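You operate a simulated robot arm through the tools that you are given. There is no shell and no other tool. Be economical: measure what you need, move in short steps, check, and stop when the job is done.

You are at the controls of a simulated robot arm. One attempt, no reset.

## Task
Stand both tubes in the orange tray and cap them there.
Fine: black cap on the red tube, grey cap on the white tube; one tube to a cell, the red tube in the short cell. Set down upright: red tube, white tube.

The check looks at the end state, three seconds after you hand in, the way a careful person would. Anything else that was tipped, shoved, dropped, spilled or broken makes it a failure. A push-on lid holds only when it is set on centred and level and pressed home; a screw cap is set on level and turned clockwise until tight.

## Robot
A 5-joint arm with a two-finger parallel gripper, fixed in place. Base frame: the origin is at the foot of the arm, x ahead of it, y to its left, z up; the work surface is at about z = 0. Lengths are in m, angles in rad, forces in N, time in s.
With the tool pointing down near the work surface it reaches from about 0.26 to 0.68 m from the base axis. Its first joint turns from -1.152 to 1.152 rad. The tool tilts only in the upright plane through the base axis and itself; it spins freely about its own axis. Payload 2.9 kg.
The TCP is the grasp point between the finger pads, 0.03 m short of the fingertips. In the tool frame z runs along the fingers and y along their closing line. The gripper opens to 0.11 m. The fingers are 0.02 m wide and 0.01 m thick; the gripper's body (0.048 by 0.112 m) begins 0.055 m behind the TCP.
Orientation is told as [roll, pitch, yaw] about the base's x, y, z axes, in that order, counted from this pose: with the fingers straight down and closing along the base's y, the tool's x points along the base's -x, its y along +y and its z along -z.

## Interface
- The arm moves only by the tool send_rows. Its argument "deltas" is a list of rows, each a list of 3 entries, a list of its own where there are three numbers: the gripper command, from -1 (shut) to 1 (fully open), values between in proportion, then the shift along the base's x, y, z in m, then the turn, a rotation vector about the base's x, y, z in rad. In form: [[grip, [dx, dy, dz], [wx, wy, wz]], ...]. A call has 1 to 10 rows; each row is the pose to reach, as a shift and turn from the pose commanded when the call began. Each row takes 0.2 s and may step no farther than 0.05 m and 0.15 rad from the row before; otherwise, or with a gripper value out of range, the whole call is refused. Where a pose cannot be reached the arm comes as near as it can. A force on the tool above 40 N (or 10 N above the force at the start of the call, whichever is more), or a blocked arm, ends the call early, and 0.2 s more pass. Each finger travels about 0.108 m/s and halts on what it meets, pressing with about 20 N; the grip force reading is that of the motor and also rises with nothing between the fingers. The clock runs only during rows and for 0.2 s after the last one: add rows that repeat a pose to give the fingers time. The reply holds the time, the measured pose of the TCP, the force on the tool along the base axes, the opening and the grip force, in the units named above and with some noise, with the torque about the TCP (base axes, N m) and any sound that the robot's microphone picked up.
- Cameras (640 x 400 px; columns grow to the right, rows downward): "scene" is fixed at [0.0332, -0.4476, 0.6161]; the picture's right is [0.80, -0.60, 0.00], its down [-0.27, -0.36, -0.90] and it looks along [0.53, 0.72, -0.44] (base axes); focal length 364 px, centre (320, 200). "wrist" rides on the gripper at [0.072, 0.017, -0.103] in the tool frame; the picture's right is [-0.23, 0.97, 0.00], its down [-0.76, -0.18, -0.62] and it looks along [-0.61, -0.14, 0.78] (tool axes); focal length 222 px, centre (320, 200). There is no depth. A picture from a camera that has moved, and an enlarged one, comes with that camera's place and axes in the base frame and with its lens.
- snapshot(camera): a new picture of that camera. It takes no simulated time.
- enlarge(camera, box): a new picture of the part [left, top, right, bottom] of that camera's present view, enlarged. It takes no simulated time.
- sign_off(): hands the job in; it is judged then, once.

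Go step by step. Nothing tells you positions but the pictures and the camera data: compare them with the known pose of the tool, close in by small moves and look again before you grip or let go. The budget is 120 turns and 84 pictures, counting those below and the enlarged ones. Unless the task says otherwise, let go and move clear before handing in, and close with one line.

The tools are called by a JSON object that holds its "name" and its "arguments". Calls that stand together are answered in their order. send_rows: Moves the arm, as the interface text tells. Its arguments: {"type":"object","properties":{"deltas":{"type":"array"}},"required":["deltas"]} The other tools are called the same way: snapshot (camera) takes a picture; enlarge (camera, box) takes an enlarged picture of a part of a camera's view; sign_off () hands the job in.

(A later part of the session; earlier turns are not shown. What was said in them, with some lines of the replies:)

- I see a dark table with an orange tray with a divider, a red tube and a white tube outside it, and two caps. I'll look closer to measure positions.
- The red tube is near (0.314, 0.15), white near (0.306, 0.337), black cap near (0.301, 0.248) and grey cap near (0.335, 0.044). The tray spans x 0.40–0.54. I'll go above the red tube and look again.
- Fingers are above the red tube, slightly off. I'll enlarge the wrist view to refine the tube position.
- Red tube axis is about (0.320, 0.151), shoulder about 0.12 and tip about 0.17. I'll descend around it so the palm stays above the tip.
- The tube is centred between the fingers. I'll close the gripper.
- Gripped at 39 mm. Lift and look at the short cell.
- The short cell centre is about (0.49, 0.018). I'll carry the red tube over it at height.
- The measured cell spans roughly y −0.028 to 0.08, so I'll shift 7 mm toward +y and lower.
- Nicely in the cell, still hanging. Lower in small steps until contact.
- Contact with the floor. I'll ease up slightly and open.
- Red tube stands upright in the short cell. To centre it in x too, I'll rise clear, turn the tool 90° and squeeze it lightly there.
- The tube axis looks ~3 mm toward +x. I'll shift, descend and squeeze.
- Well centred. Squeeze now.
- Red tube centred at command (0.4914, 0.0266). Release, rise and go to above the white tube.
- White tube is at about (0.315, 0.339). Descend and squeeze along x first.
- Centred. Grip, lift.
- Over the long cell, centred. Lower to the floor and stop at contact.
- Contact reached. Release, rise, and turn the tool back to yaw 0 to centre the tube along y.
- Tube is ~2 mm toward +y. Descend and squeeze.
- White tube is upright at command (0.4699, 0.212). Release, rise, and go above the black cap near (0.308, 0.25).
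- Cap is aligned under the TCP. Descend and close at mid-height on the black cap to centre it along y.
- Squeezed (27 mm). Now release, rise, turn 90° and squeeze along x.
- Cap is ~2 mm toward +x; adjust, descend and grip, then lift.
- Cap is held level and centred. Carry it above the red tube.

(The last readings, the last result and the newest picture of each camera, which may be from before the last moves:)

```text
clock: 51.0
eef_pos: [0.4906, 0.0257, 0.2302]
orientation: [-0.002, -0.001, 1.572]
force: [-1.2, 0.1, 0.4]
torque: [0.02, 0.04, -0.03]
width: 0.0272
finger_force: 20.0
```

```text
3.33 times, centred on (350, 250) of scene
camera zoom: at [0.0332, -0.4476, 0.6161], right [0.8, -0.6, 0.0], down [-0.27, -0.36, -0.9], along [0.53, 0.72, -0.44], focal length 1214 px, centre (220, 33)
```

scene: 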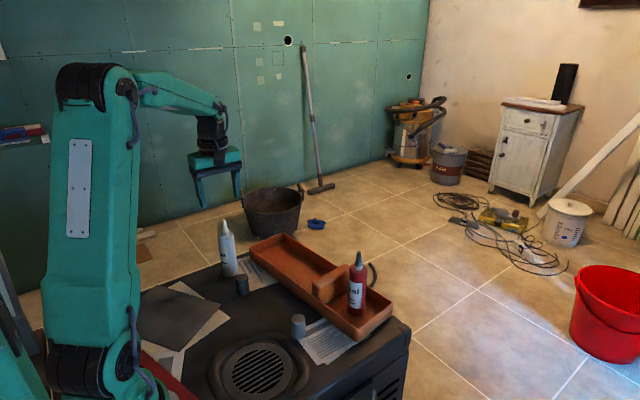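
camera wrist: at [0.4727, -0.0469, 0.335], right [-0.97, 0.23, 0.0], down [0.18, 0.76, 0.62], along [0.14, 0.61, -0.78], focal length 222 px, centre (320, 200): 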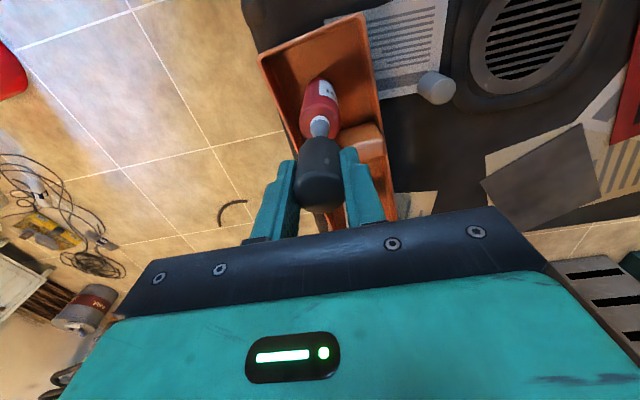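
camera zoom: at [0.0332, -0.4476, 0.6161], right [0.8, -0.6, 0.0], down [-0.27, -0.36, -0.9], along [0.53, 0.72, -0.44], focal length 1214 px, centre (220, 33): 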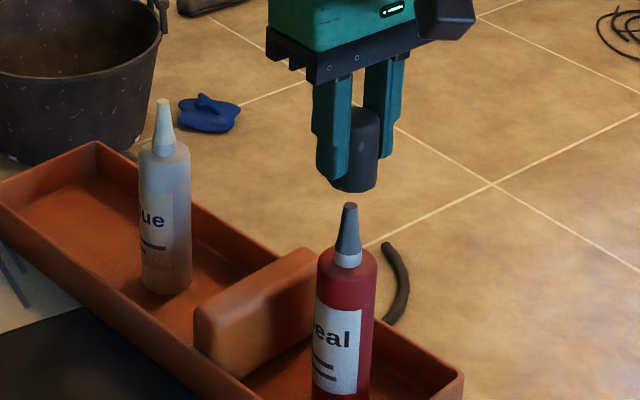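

The cap is above the tip. I'll zoom in to check alignment.

{"name": "enlarge", "arguments": {"camera": "scene", "box": [335, 215, 385, 275]}}

{"name": "enlarge", "arguments": {"camera": "wrist", "box": [280, 70, 360, 220]}}

```text
6.67 times, centred on (360, 245) of scene
camera zoom: at [0.0332, -0.4476, 0.6161], right [0.8, -0.6, 0.0], down [-0.27, -0.36, -0.9], along [0.53, 0.72, -0.44], focal length 2428 px, centre (53, -100)
```

zoom: 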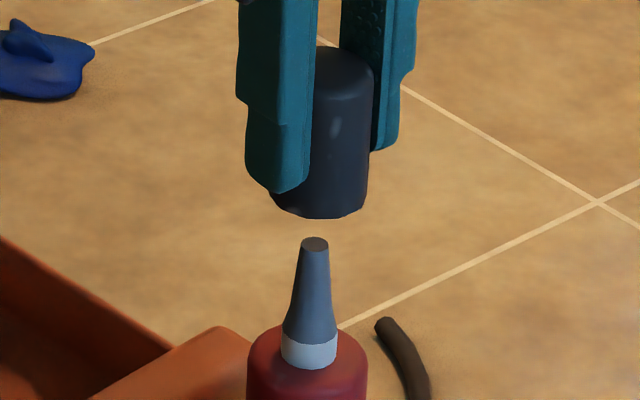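

```text
2.67 times, centred on (320, 145) of wrist
camera zoom: at [0.4727, -0.0469, 0.335], right [-0.97, 0.23, 0.0], down [0.18, 0.76, 0.62], along [0.14, 0.61, -0.78], focal length 592 px, centre (320, 347)
```

zoom: 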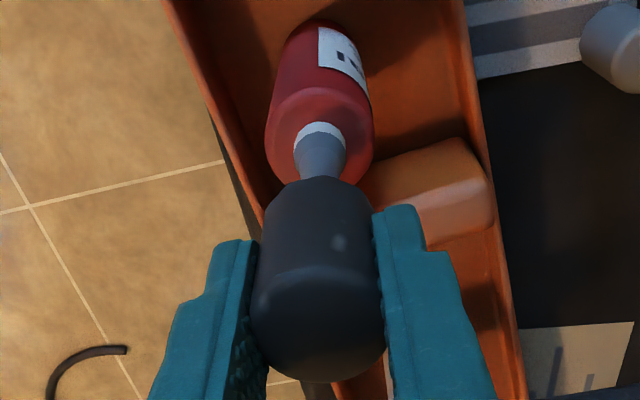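

Alignment is within about 1 mm. Descend over the nozzle carefully.

{"name": "send_rows", "arguments": {"deltas": [[-1, [0, 0, -0.01], [0, 0, 0]], [-1, [0, 0, -0.02], [0, 0, 0]], [-1, [0, 0, -0.027], [0, 0, 0]], [-1, [0, 0, -0.034], [0, 0, 0]], [-1, [0, 0, -0.04], [0, 0, 0]], [-1, [0, 0, -0.04], [0, 0, 0]]]}}

{"name": "enlarge", "arguments": {"camera": "scene", "box": [325, 215, 385, 325]}}

```text
clock: 52.4
eef_pos: [0.4924, 0.026, 0.1905]
orientation: [-0.001, 0.0, 1.57]
force: [0.9, -0.8, -0.3]
torque: [0.01, 0.01, 0.0]
width: 0.0273
finger_force: 19.5
```

```text
3.64 times, centred on (355, 270) of scene
camera zoom: at [0.0332, -0.4476, 0.6161], right [0.8, -0.6, 0.0], down [-0.27, -0.36, -0.9], along [0.53, 0.72, -0.44], focal length 1324 px, centre (193, -54)
```

zoom: 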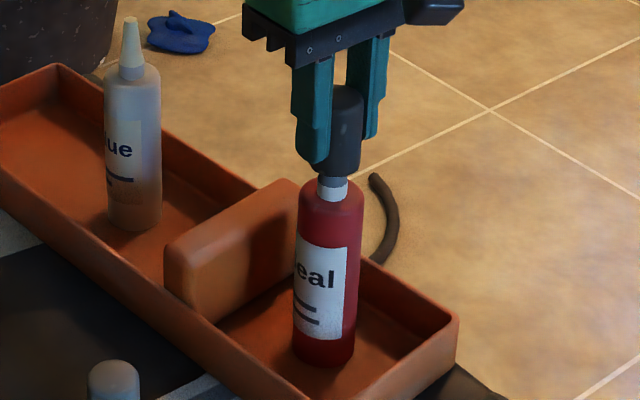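

Sliding over the nozzle freely. Continue in smaller steps.

{"name": "send_rows", "arguments": {"deltas": [[-1, [0, 0, -0.004], [0, 0, 0]], [-1, [0, 0, -0.008], [0, 0, 0]], [-1, [0, 0, -0.011], [0, 0, 0]], [-1, [0, 0, -0.014], [0, 0, 0]], [-1, [0, 0, -0.017], [0, 0, 0]], [-1, [0, 0, -0.017], [0, 0, 0]]]}}

{"name": "enlarge", "arguments": {"camera": "scene", "box": [335, 225, 385, 285]}}

```text
clock: 53.8
eef_pos: [0.4916, 0.0262, 0.1732]
orientation: [0.001, -0.001, 1.572]
force: [0.4, 0.3, 0.7]
torque: [0.01, -0.02, -0.01]
width: 0.027
finger_force: 20.2
```

```text
6.67 times, centred on (360, 255) of scene
camera zoom: at [0.0332, -0.4476, 0.6161], right [0.8, -0.6, 0.0], down [-0.27, -0.36, -0.9], along [0.53, 0.72, -0.44], focal length 2428 px, centre (53, -167)
```

zoom: 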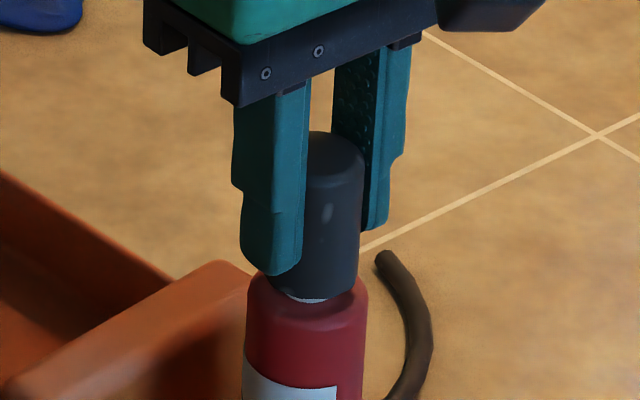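

About 5 mm remain. Press down in 1 mm steps, watching force and sound.

{"name": "send_rows", "arguments": {"deltas": [[-1, [0, 0, -0.002], [0, 0, 0]], [-1, [0, 0, -0.003], [0, 0, 0]], [-1, [0, 0, -0.004], [0, 0, 0]], [-1, [0, 0, -0.005], [0, 0, 0]], [-1, [0, 0, -0.006], [0, 0, 0]], [-1, [0, 0, -0.006], [0, 0, 0]]]}}

{"name": "enlarge", "arguments": {"camera": "scene", "box": [335, 225, 385, 285]}}

```text
clock: 55.2
eef_pos: [0.4919, 0.0282, 0.1688]
orientation: [0.0, 0.001, 1.57]
force: [0.0, -0.7, 0.0]
torque: [-0.05, 0.0, 0.01]
width: 0.027
finger_force: 20.2
```

```text
6.67 times, centred on (360, 255) of scene
camera zoom: at [0.0332, -0.4476, 0.6161], right [0.8, -0.6, 0.0], down [-0.27, -0.36, -0.9], along [0.53, 0.72, -0.44], focal length 2428 px, centre (53, -167)
```

zoom: 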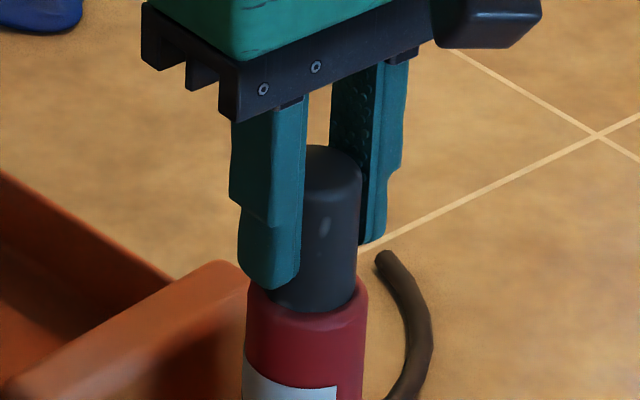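

Still free; continue pressing.

{"name": "send_rows", "arguments": {"deltas": [[-1, [0, 0, -0.001], [0, 0, 0]], [-1, [0, 0, -0.002], [0, 0, 0]], [-1, [0, 0, -0.003], [0, 0, 0]], [-1, [0, 0, -0.003], [0, 0, 0]]]}}

```text
clock: 56.2
eef_pos: [0.4911, 0.0274, 0.1667]
orientation: [-0.004, 0.001, 1.572]
force: [0.3, -0.5, 25.0]
torque: [-0.03, -0.01, 0.01]
width: 0.0273
finger_force: 19.8
heard: snap
```

A snap was heard: the black cap is home. Release and rise, then look.

{"name": "send_rows", "arguments": {"deltas": [[-1, [0, 0, 0.002], [0, 0, 0]], [-0.4, [0, 0, 0.002], [0, 0, 0]], [0, [0, 0, 0.002], [0, 0, 0]], [0.2, [0, 0, 0.002], [0, 0, 0]], [0.2, [0, 0, 0.03], [0, 0, 0]], [0.2, [0, 0, 0.07], [0, 0, 0]], [0.2, [0, 0, 0.08], [0, 0, 0]]]}}

{"name": "enlarge", "arguments": {"camera": "scene", "box": [230, 190, 410, 350]}}

```text
clock: 57.8
eef_pos: [0.4901, 0.0255, 0.2462]
orientation: [0.0, 0.002, 1.57]
force: [-0.2, 0.2, 0.0]
torque: [0.0, -0.03, -0.01]
width: 0.0663
finger_force: 0.1
```

```text
2.50 times, centred on (320, 270) of scene
camera zoom: at [0.0332, -0.4476, 0.6161], right [0.8, -0.6, 0.0], down [-0.27, -0.36, -0.9], along [0.53, 0.72, -0.44], focal length 910 px, centre (320, 25)
```

zoom: 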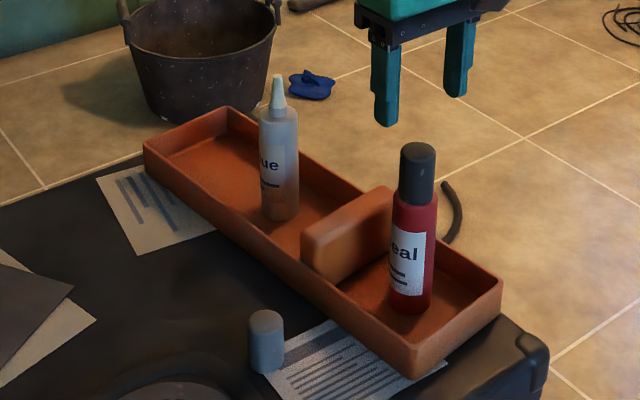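

Black cap sits straight on the red tube. Next, the grey cap near (0.341, 0.052).

{"name": "send_rows", "arguments": {"deltas": [[0.2, [-0.038, 0.006, 0], [0, 0, 0]], [0.2, [-0.076, 0.013, 0], [0, 0, 0]], [0.2, [-0.114, 0.019, 0], [0, 0, 0]], [0.2, [-0.15, 0.025, 0], [0, 0, 0]], [0.2, [-0.15, 0.025, -0.045], [0, 0, 0]], [0.2, [-0.15, 0.025, -0.09], [0, 0, 0]], [0.2, [-0.15, 0.025, -0.09], [0, 0, 0]]]}}

{"name": "enlarge", "arguments": {"camera": "wrist", "box": [220, 60, 420, 260]}}

```text
clock: 59.4
eef_pos: [0.3422, 0.0503, 0.1571]
orientation: [-0.001, 0.0, 1.572]
force: [0.2, -0.1, -0.4]
torque: [0.0, 0.0, -0.02]
width: 0.0661
finger_force: 0.0
```

```text
2.00 times, centred on (320, 160) of wrist
camera zoom: at [0.3246, -0.0218, 0.2601], right [-0.97, 0.23, 0.0], down [0.18, 0.76, 0.62], along [0.14, 0.61, -0.78], focal length 444 px, centre (320, 280)
```

zoom: 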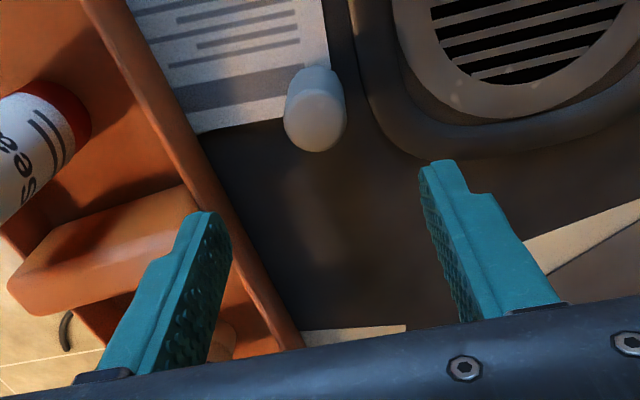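

The grey cap is aligned within 1 mm, but the round fan rim is near one finger. I'll squeeze higher along x with a narrower opening, then do the final grip along y.

{"name": "send_rows", "arguments": {"deltas": [[-0.09, [0.001, -0.0005, -0.03], [0, 0, 0]], [-0.09, [0.001, -0.0005, -0.06], [0, 0, 0]], [-0.09, [0.001, -0.0005, -0.085], [0, 0, 0]], [-0.09, [0.001, -0.0005, -0.098], [0, 0, 0]], [-0.09, [0.001, -0.0005, -0.098], [0, 0, 0]]]}}

{"name": "enlarge", "arguments": {"camera": "wrist", "box": [220, 60, 420, 260]}}

{"name": "enlarge", "arguments": {"camera": "scene", "box": [240, 270, 360, 370]}}

```text
clock: 60.6
eef_pos: [0.3429, 0.0511, 0.0579]
orientation: [0.001, 0.001, 1.571]
force: [-0.1, 0.0, -0.3]
torque: [-0.03, 0.0, -0.01]
width: 0.0501
finger_force: 0.0
```

```text
2.00 times, centred on (320, 160) of wrist
camera zoom: at [0.3256, -0.0219, 0.1613], right [-0.97, 0.23, 0.0], down [0.18, 0.76, 0.62], along [0.14, 0.61, -0.78], focal length 444 px, centre (320, 280)
```

zoom: 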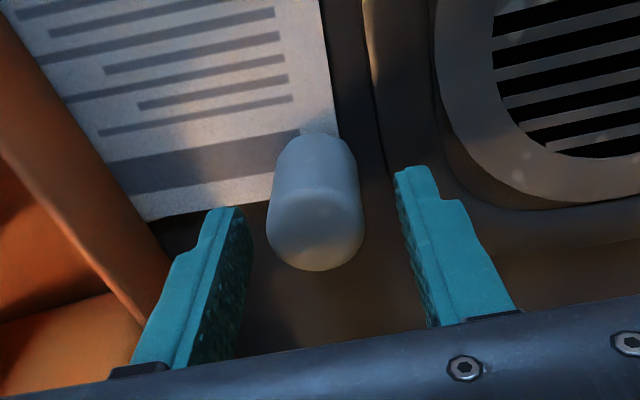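

```text
4.00 times, centred on (300, 320) of scene
camera zoom: at [0.0332, -0.4476, 0.6161], right [0.8, -0.6, 0.0], down [-0.27, -0.36, -0.9], along [0.53, 0.72, -0.44], focal length 1456 px, centre (400, -280)
```

zoom: 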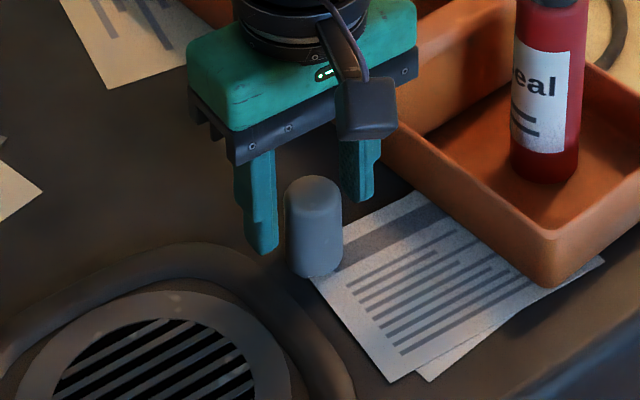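

Clear of the rim and tray. Squeeze, release and rise.

{"name": "send_rows", "arguments": {"deltas": [[-0.3, [0, 0, 0], [0, 0, 0]], [-0.4, [0, 0, 0], [0, 0, 0]], [-0.5, [0, 0, 0], [0, 0, 0]], [-0.6, [0, 0, 0], [0, 0, 0]], [-0.6, [0, 0, 0], [0, 0, 0]], [-0.4, [0, 0, 0], [0, 0, 0]], [-0.2, [0, 0, 0], [0, 0, 0]], [-0.1, [0, 0, 0], [0, 0, 0]], [-0.1, [0, 0, 0.03], [0, 0, 0]], [-0.1, [0, 0, 0.06], [0, 0, 0]]]}}

{"name": "send_rows", "arguments": {"deltas": [[0.2, [0, 0, 0], [0, 0, -0.15]], [0.2, [0, 0, 0], [0, 0, -0.3]], [0.2, [0, 0, 0], [0, 0, -0.45]], [0.2, [0, 0, 0], [0, 0, -0.6]], [0.2, [0, 0, 0], [0, 0, -0.75]], [0.2, [0, 0, 0], [0, 0, -0.9]], [0.2, [0, 0, 0], [0, 0, -1.05]], [0.2, [0, 0, 0], [0, 0, -1.2]], [0.2, [0, 0, 0], [0, 0, -1.35]], [0.2, [0, 0, 0], [0, 0, -1.5]]]}}

{"name": "send_rows", "arguments": {"deltas": [[0.2, [0, 0, 0], [0, 0, -0.071]], [0.2, [0, 0, 0], [0, 0, -0.071]]]}}

{"name": "enlarge", "arguments": {"camera": "wrist", "box": [220, 60, 420, 260]}}

```text
clock: 62.8
eef_pos: [0.3417, 0.0512, 0.1177]
orientation: [-0.002, 0.0, 1.57]
force: [-0.6, -1.2, -0.3]
torque: [0.01, -0.02, 0.01]
width: 0.0494
finger_force: 0.2
```

```text
clock: 65.0
eef_pos: [0.3414, 0.0504, 0.117]
orientation: [-0.002, 0.0, 0.067]
force: [0.0, -0.2, 0.0]
torque: [-0.01, -0.01, -0.01]
width: 0.0656
finger_force: 0.0
```

```text
clock: 65.6
eef_pos: [0.342, 0.0505, 0.1165]
orientation: [0.001, 0.001, 0.0]
force: [-0.9, -0.8, -0.2]
torque: [0.01, -0.01, 0.02]
width: 0.0661
finger_force: 0.1
```

```text
2.00 times, centred on (320, 160) of wrist
camera zoom: at [0.2689, 0.0669, 0.2207], right [0.23, 0.97, 0.0], down [0.76, -0.18, 0.62], along [0.61, -0.14, -0.78], focal length 444 px, centre (320, 280)
```

zoom: 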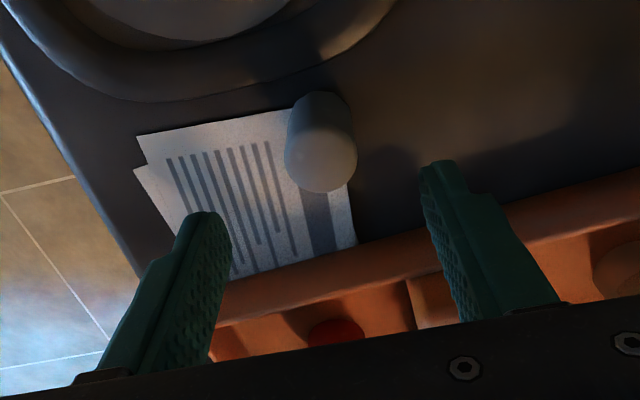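

Centred. Descend and grip, then lift.

{"name": "send_rows", "arguments": {"deltas": [[0.2, [0, 0, -0.03], [0, 0, 0]], [0.2, [0, 0, -0.06], [0, 0, 0]], [0.2, [0, 0, -0.076], [0, 0, 0]], [-0.1, [0, 0, -0.076], [0, 0, 0]], [-0.3, [0, 0, -0.076], [0, 0, 0]], [-0.4, [0, 0, -0.076], [0, 0, 0]], [-0.5, [0, 0, -0.076], [0, 0, 0]], [-1, [0, 0, -0.076], [0, 0, 0]], [-1, [0, 0, -0.076], [0, 0, 0]]]}}

{"name": "send_rows", "arguments": {"deltas": [[-1, [0, 0, 0.02], [0, 0, 0]], [-1, [0, 0, 0.06], [0, 0, 0]], [-1, [0, 0, 0.1], [0, 0, 0]], [-1, [0, 0, 0.14], [0, 0, 0]], [-1, [0, 0, 0.18], [0, 0, 0]], [-1, [0, 0, 0.21], [0, 0, 0]], [-1, [0, 0, 0.21], [0, 0, 0]]]}}

{"name": "enlarge", "arguments": {"camera": "wrist", "box": [220, 60, 420, 260]}}

```text
clock: 67.6
eef_pos: [0.3448, 0.0504, 0.0415]
orientation: [-0.001, 0.0, 0.0]
force: [0.1, 0.9, -0.7]
torque: [-0.03, -0.01, -0.02]
width: 0.027
finger_force: 20.3
```

```text
clock: 69.2
eef_pos: [0.3441, 0.0517, 0.252]
orientation: [-0.001, -0.001, -0.001]
force: [0.8, 0.4, -0.8]
torque: [0.01, 0.03, 0.01]
width: 0.0273
finger_force: 20.6
```

```text
2.00 times, centred on (320, 160) of wrist
camera zoom: at [0.2698, 0.0682, 0.3564], right [0.23, 0.97, 0.0], down [0.76, -0.18, 0.62], along [0.61, -0.14, -0.78], focal length 444 px, centre (320, 280)
```

zoom: 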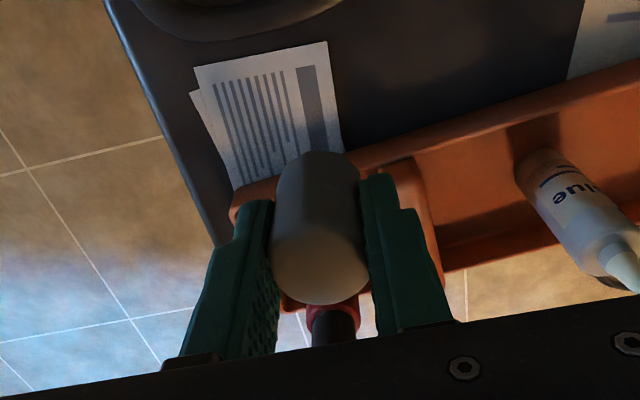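

Grey cap is held. Carry it above the white tube.

{"name": "send_rows", "arguments": {"deltas": [[-1, [0.025, 0.032, 0], [0, 0, 0]], [-1, [0.051, 0.064, 0], [0, 0, 0]], [-1, [0.076, 0.096, 0], [0, 0, 0]], [-1, [0.102, 0.129, 0], [0, 0, 0]], [-1, [0.1275, 0.1609, 0], [0, 0, 0]], [-1, [0.1275, 0.1609, -0.02], [0, 0, 0]], [-1, [0.1275, 0.1609, -0.02], [0, 0, 0]]]}}

{"name": "enlarge", "arguments": {"camera": "wrist", "box": [240, 70, 400, 230]}}

{"name": "enlarge", "arguments": {"camera": "scene", "box": [280, 185, 340, 257]}}

```text
clock: 70.8
eef_pos: [0.4704, 0.2121, 0.2317]
orientation: [0.001, -0.001, -0.001]
force: [0.0, -1.0, -0.6]
torque: [0.02, -0.01, 0.01]
width: 0.027
finger_force: 19.6
```

```text
2.50 times, centred on (320, 150) of wrist
camera zoom: at [0.3957, 0.2298, 0.3359], right [0.23, 0.97, 0.0], down [0.76, -0.18, 0.62], along [0.61, -0.14, -0.78], focal length 555 px, centre (320, 325)
```

zoom: 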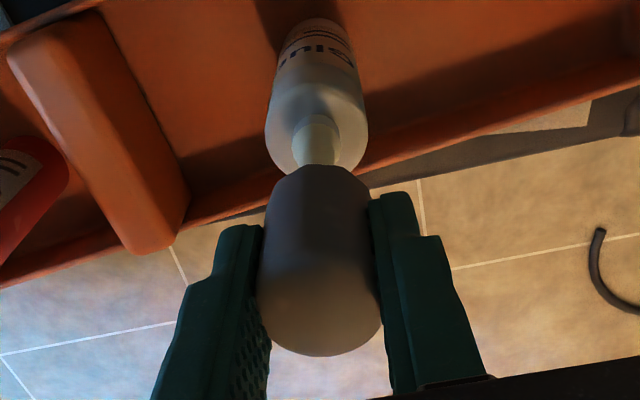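

```text
5.56 times, centred on (310, 221) of scene
camera zoom: at [0.0332, -0.4475, 0.6161], right [0.8, -0.6, 0.0], down [-0.27, -0.36, -0.9], along [0.53, 0.72, -0.44], focal length 2023 px, centre (376, 83)
```

zoom: 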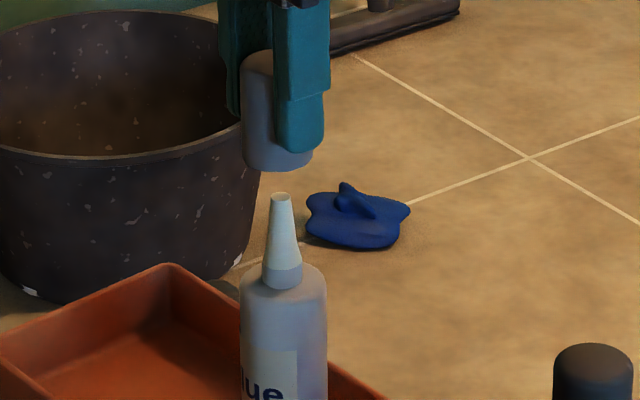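

Aligned within about 1 mm. Descend with the same profile.

{"name": "send_rows", "arguments": {"deltas": [[-1, [0, 0, -0.01], [0, 0, 0]], [-1, [0, 0, -0.02], [0, 0, 0]], [-1, [0, 0, -0.03], [0, 0, 0]], [-1, [0, 0, -0.038], [0, 0, 0]], [-1, [0, 0, -0.045], [0, 0, 0]], [-1, [0, 0, -0.051], [0, 0, 0]], [-1, [0, 0, -0.056], [0, 0, 0]], [-1, [0, 0, -0.056], [0, 0, 0]]]}}

{"name": "enlarge", "arguments": {"camera": "scene", "box": [280, 195, 340, 267]}}

```text
clock: 72.6
eef_pos: [0.4697, 0.211, 0.1743]
orientation: [0.0, -0.002, -0.002]
force: [-0.3, -0.6, -0.2]
torque: [-0.03, -0.01, 0.0]
width: 0.0272
finger_force: 20.1
```

```text
5.56 times, centred on (310, 231) of scene
camera zoom: at [0.0332, -0.4476, 0.6161], right [0.8, -0.6, 0.0], down [-0.27, -0.36, -0.9], along [0.53, 0.72, -0.44], focal length 2023 px, centre (376, 28)
```

zoom: 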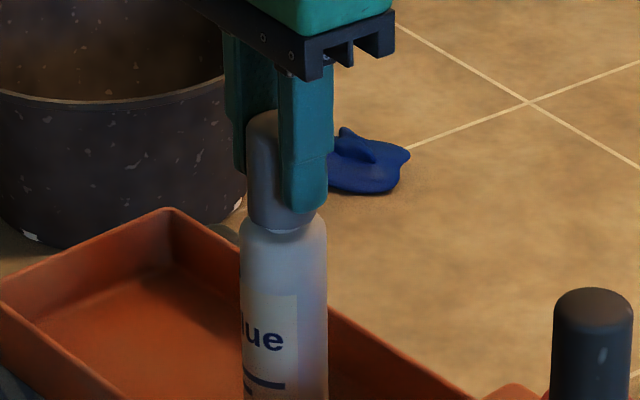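

Free so far. Press down until it snaps.

{"name": "send_rows", "arguments": {"deltas": [[-1, [0, 0, -0.003], [0, 0, 0]], [-1, [0, 0, -0.006], [0, 0, 0]], [-1, [0, 0, -0.008], [0, 0, 0]], [-1, [0, 0, -0.009], [0, 0, 0]], [-1, [0, 0, -0.01], [0, 0, 0]], [-1, [0, 0, -0.01], [0, 0, 0]]]}}

```text
clock: 74.0
eef_pos: [0.4694, 0.2111, 0.1668]
orientation: [0.001, -0.004, 0.001]
force: [0.0, -0.5, 24.1]
torque: [-0.06, -0.14, -0.02]
width: 0.0272
finger_force: 20.4
heard: snap
```

Snap heard: the grey cap is home. Release, rise and check.

{"name": "send_rows", "arguments": {"deltas": [[-1, [0, 0, 0.002], [0, 0, 0]], [-0.4, [0, 0, 0.002], [0, 0, 0]], [0, [0, 0, 0.002], [0, 0, 0]], [0.2, [0, 0, 0.002], [0, 0, 0]], [0.2, [0, 0, 0.03], [0, 0, 0]], [0.2, [0, 0, 0.07], [0, 0, 0]], [0.2, [0, 0, 0.12], [0, 0, 0]], [0.2, [-0.04, 0, 0.14], [0, 0, 0]], [0.2, [-0.08, 0, 0.15], [0, 0, 0]]]}}

{"name": "enlarge", "arguments": {"camera": "scene", "box": [210, 190, 410, 350]}}

{"name": "snapshot", "arguments": {"camera": "wrist"}}

```text
clock: 76.0
eef_pos: [0.3895, 0.2096, 0.3152]
orientation: [-0.001, -0.001, 0.001]
force: [1.2, 0.6, -0.3]
torque: [0.0, 0.01, 0.01]
width: 0.0659
finger_force: 0.1
```

```text
2.50 times, centred on (310, 270) of scene
camera zoom: at [0.0332, -0.4475, 0.6161], right [0.8, -0.6, 0.0], down [-0.27, -0.36, -0.9], along [0.53, 0.72, -0.44], focal length 910 px, centre (345, 25)
```

zoom: 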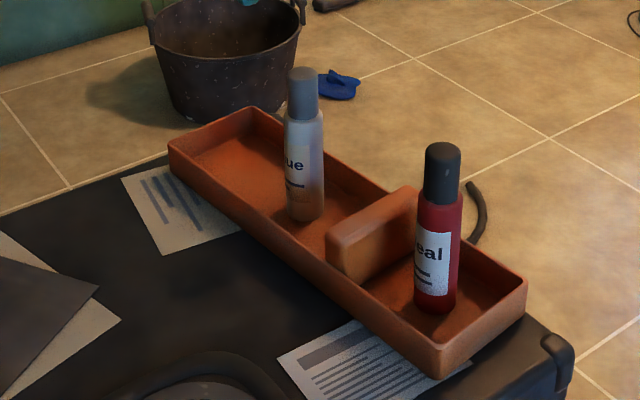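

```text
32 pictures are left
camera wrist: at [0.3169, 0.227, 0.4202], right [0.23, 0.97, 0.0], down [0.76, -0.18, 0.62], along [0.61, -0.14, -0.78], focal length 222 px, centre (320, 200)
```

wrist: 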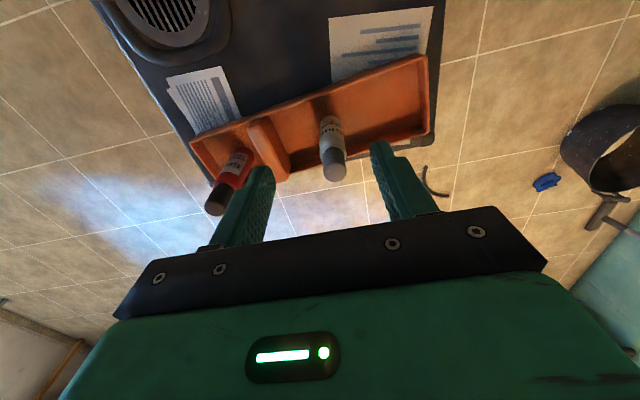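

Both tubes stand upright in the right cells with the right caps seated, and the gripper is clear. Handing in.

{"name": "sign_off", "arguments": {}}

```text
The job is handed in.
```

The red tube stands in the short cell with the black cap and the white tube in the long cell with the grey cap; both caps snapped home, and I handed the job in with the gripper clear.
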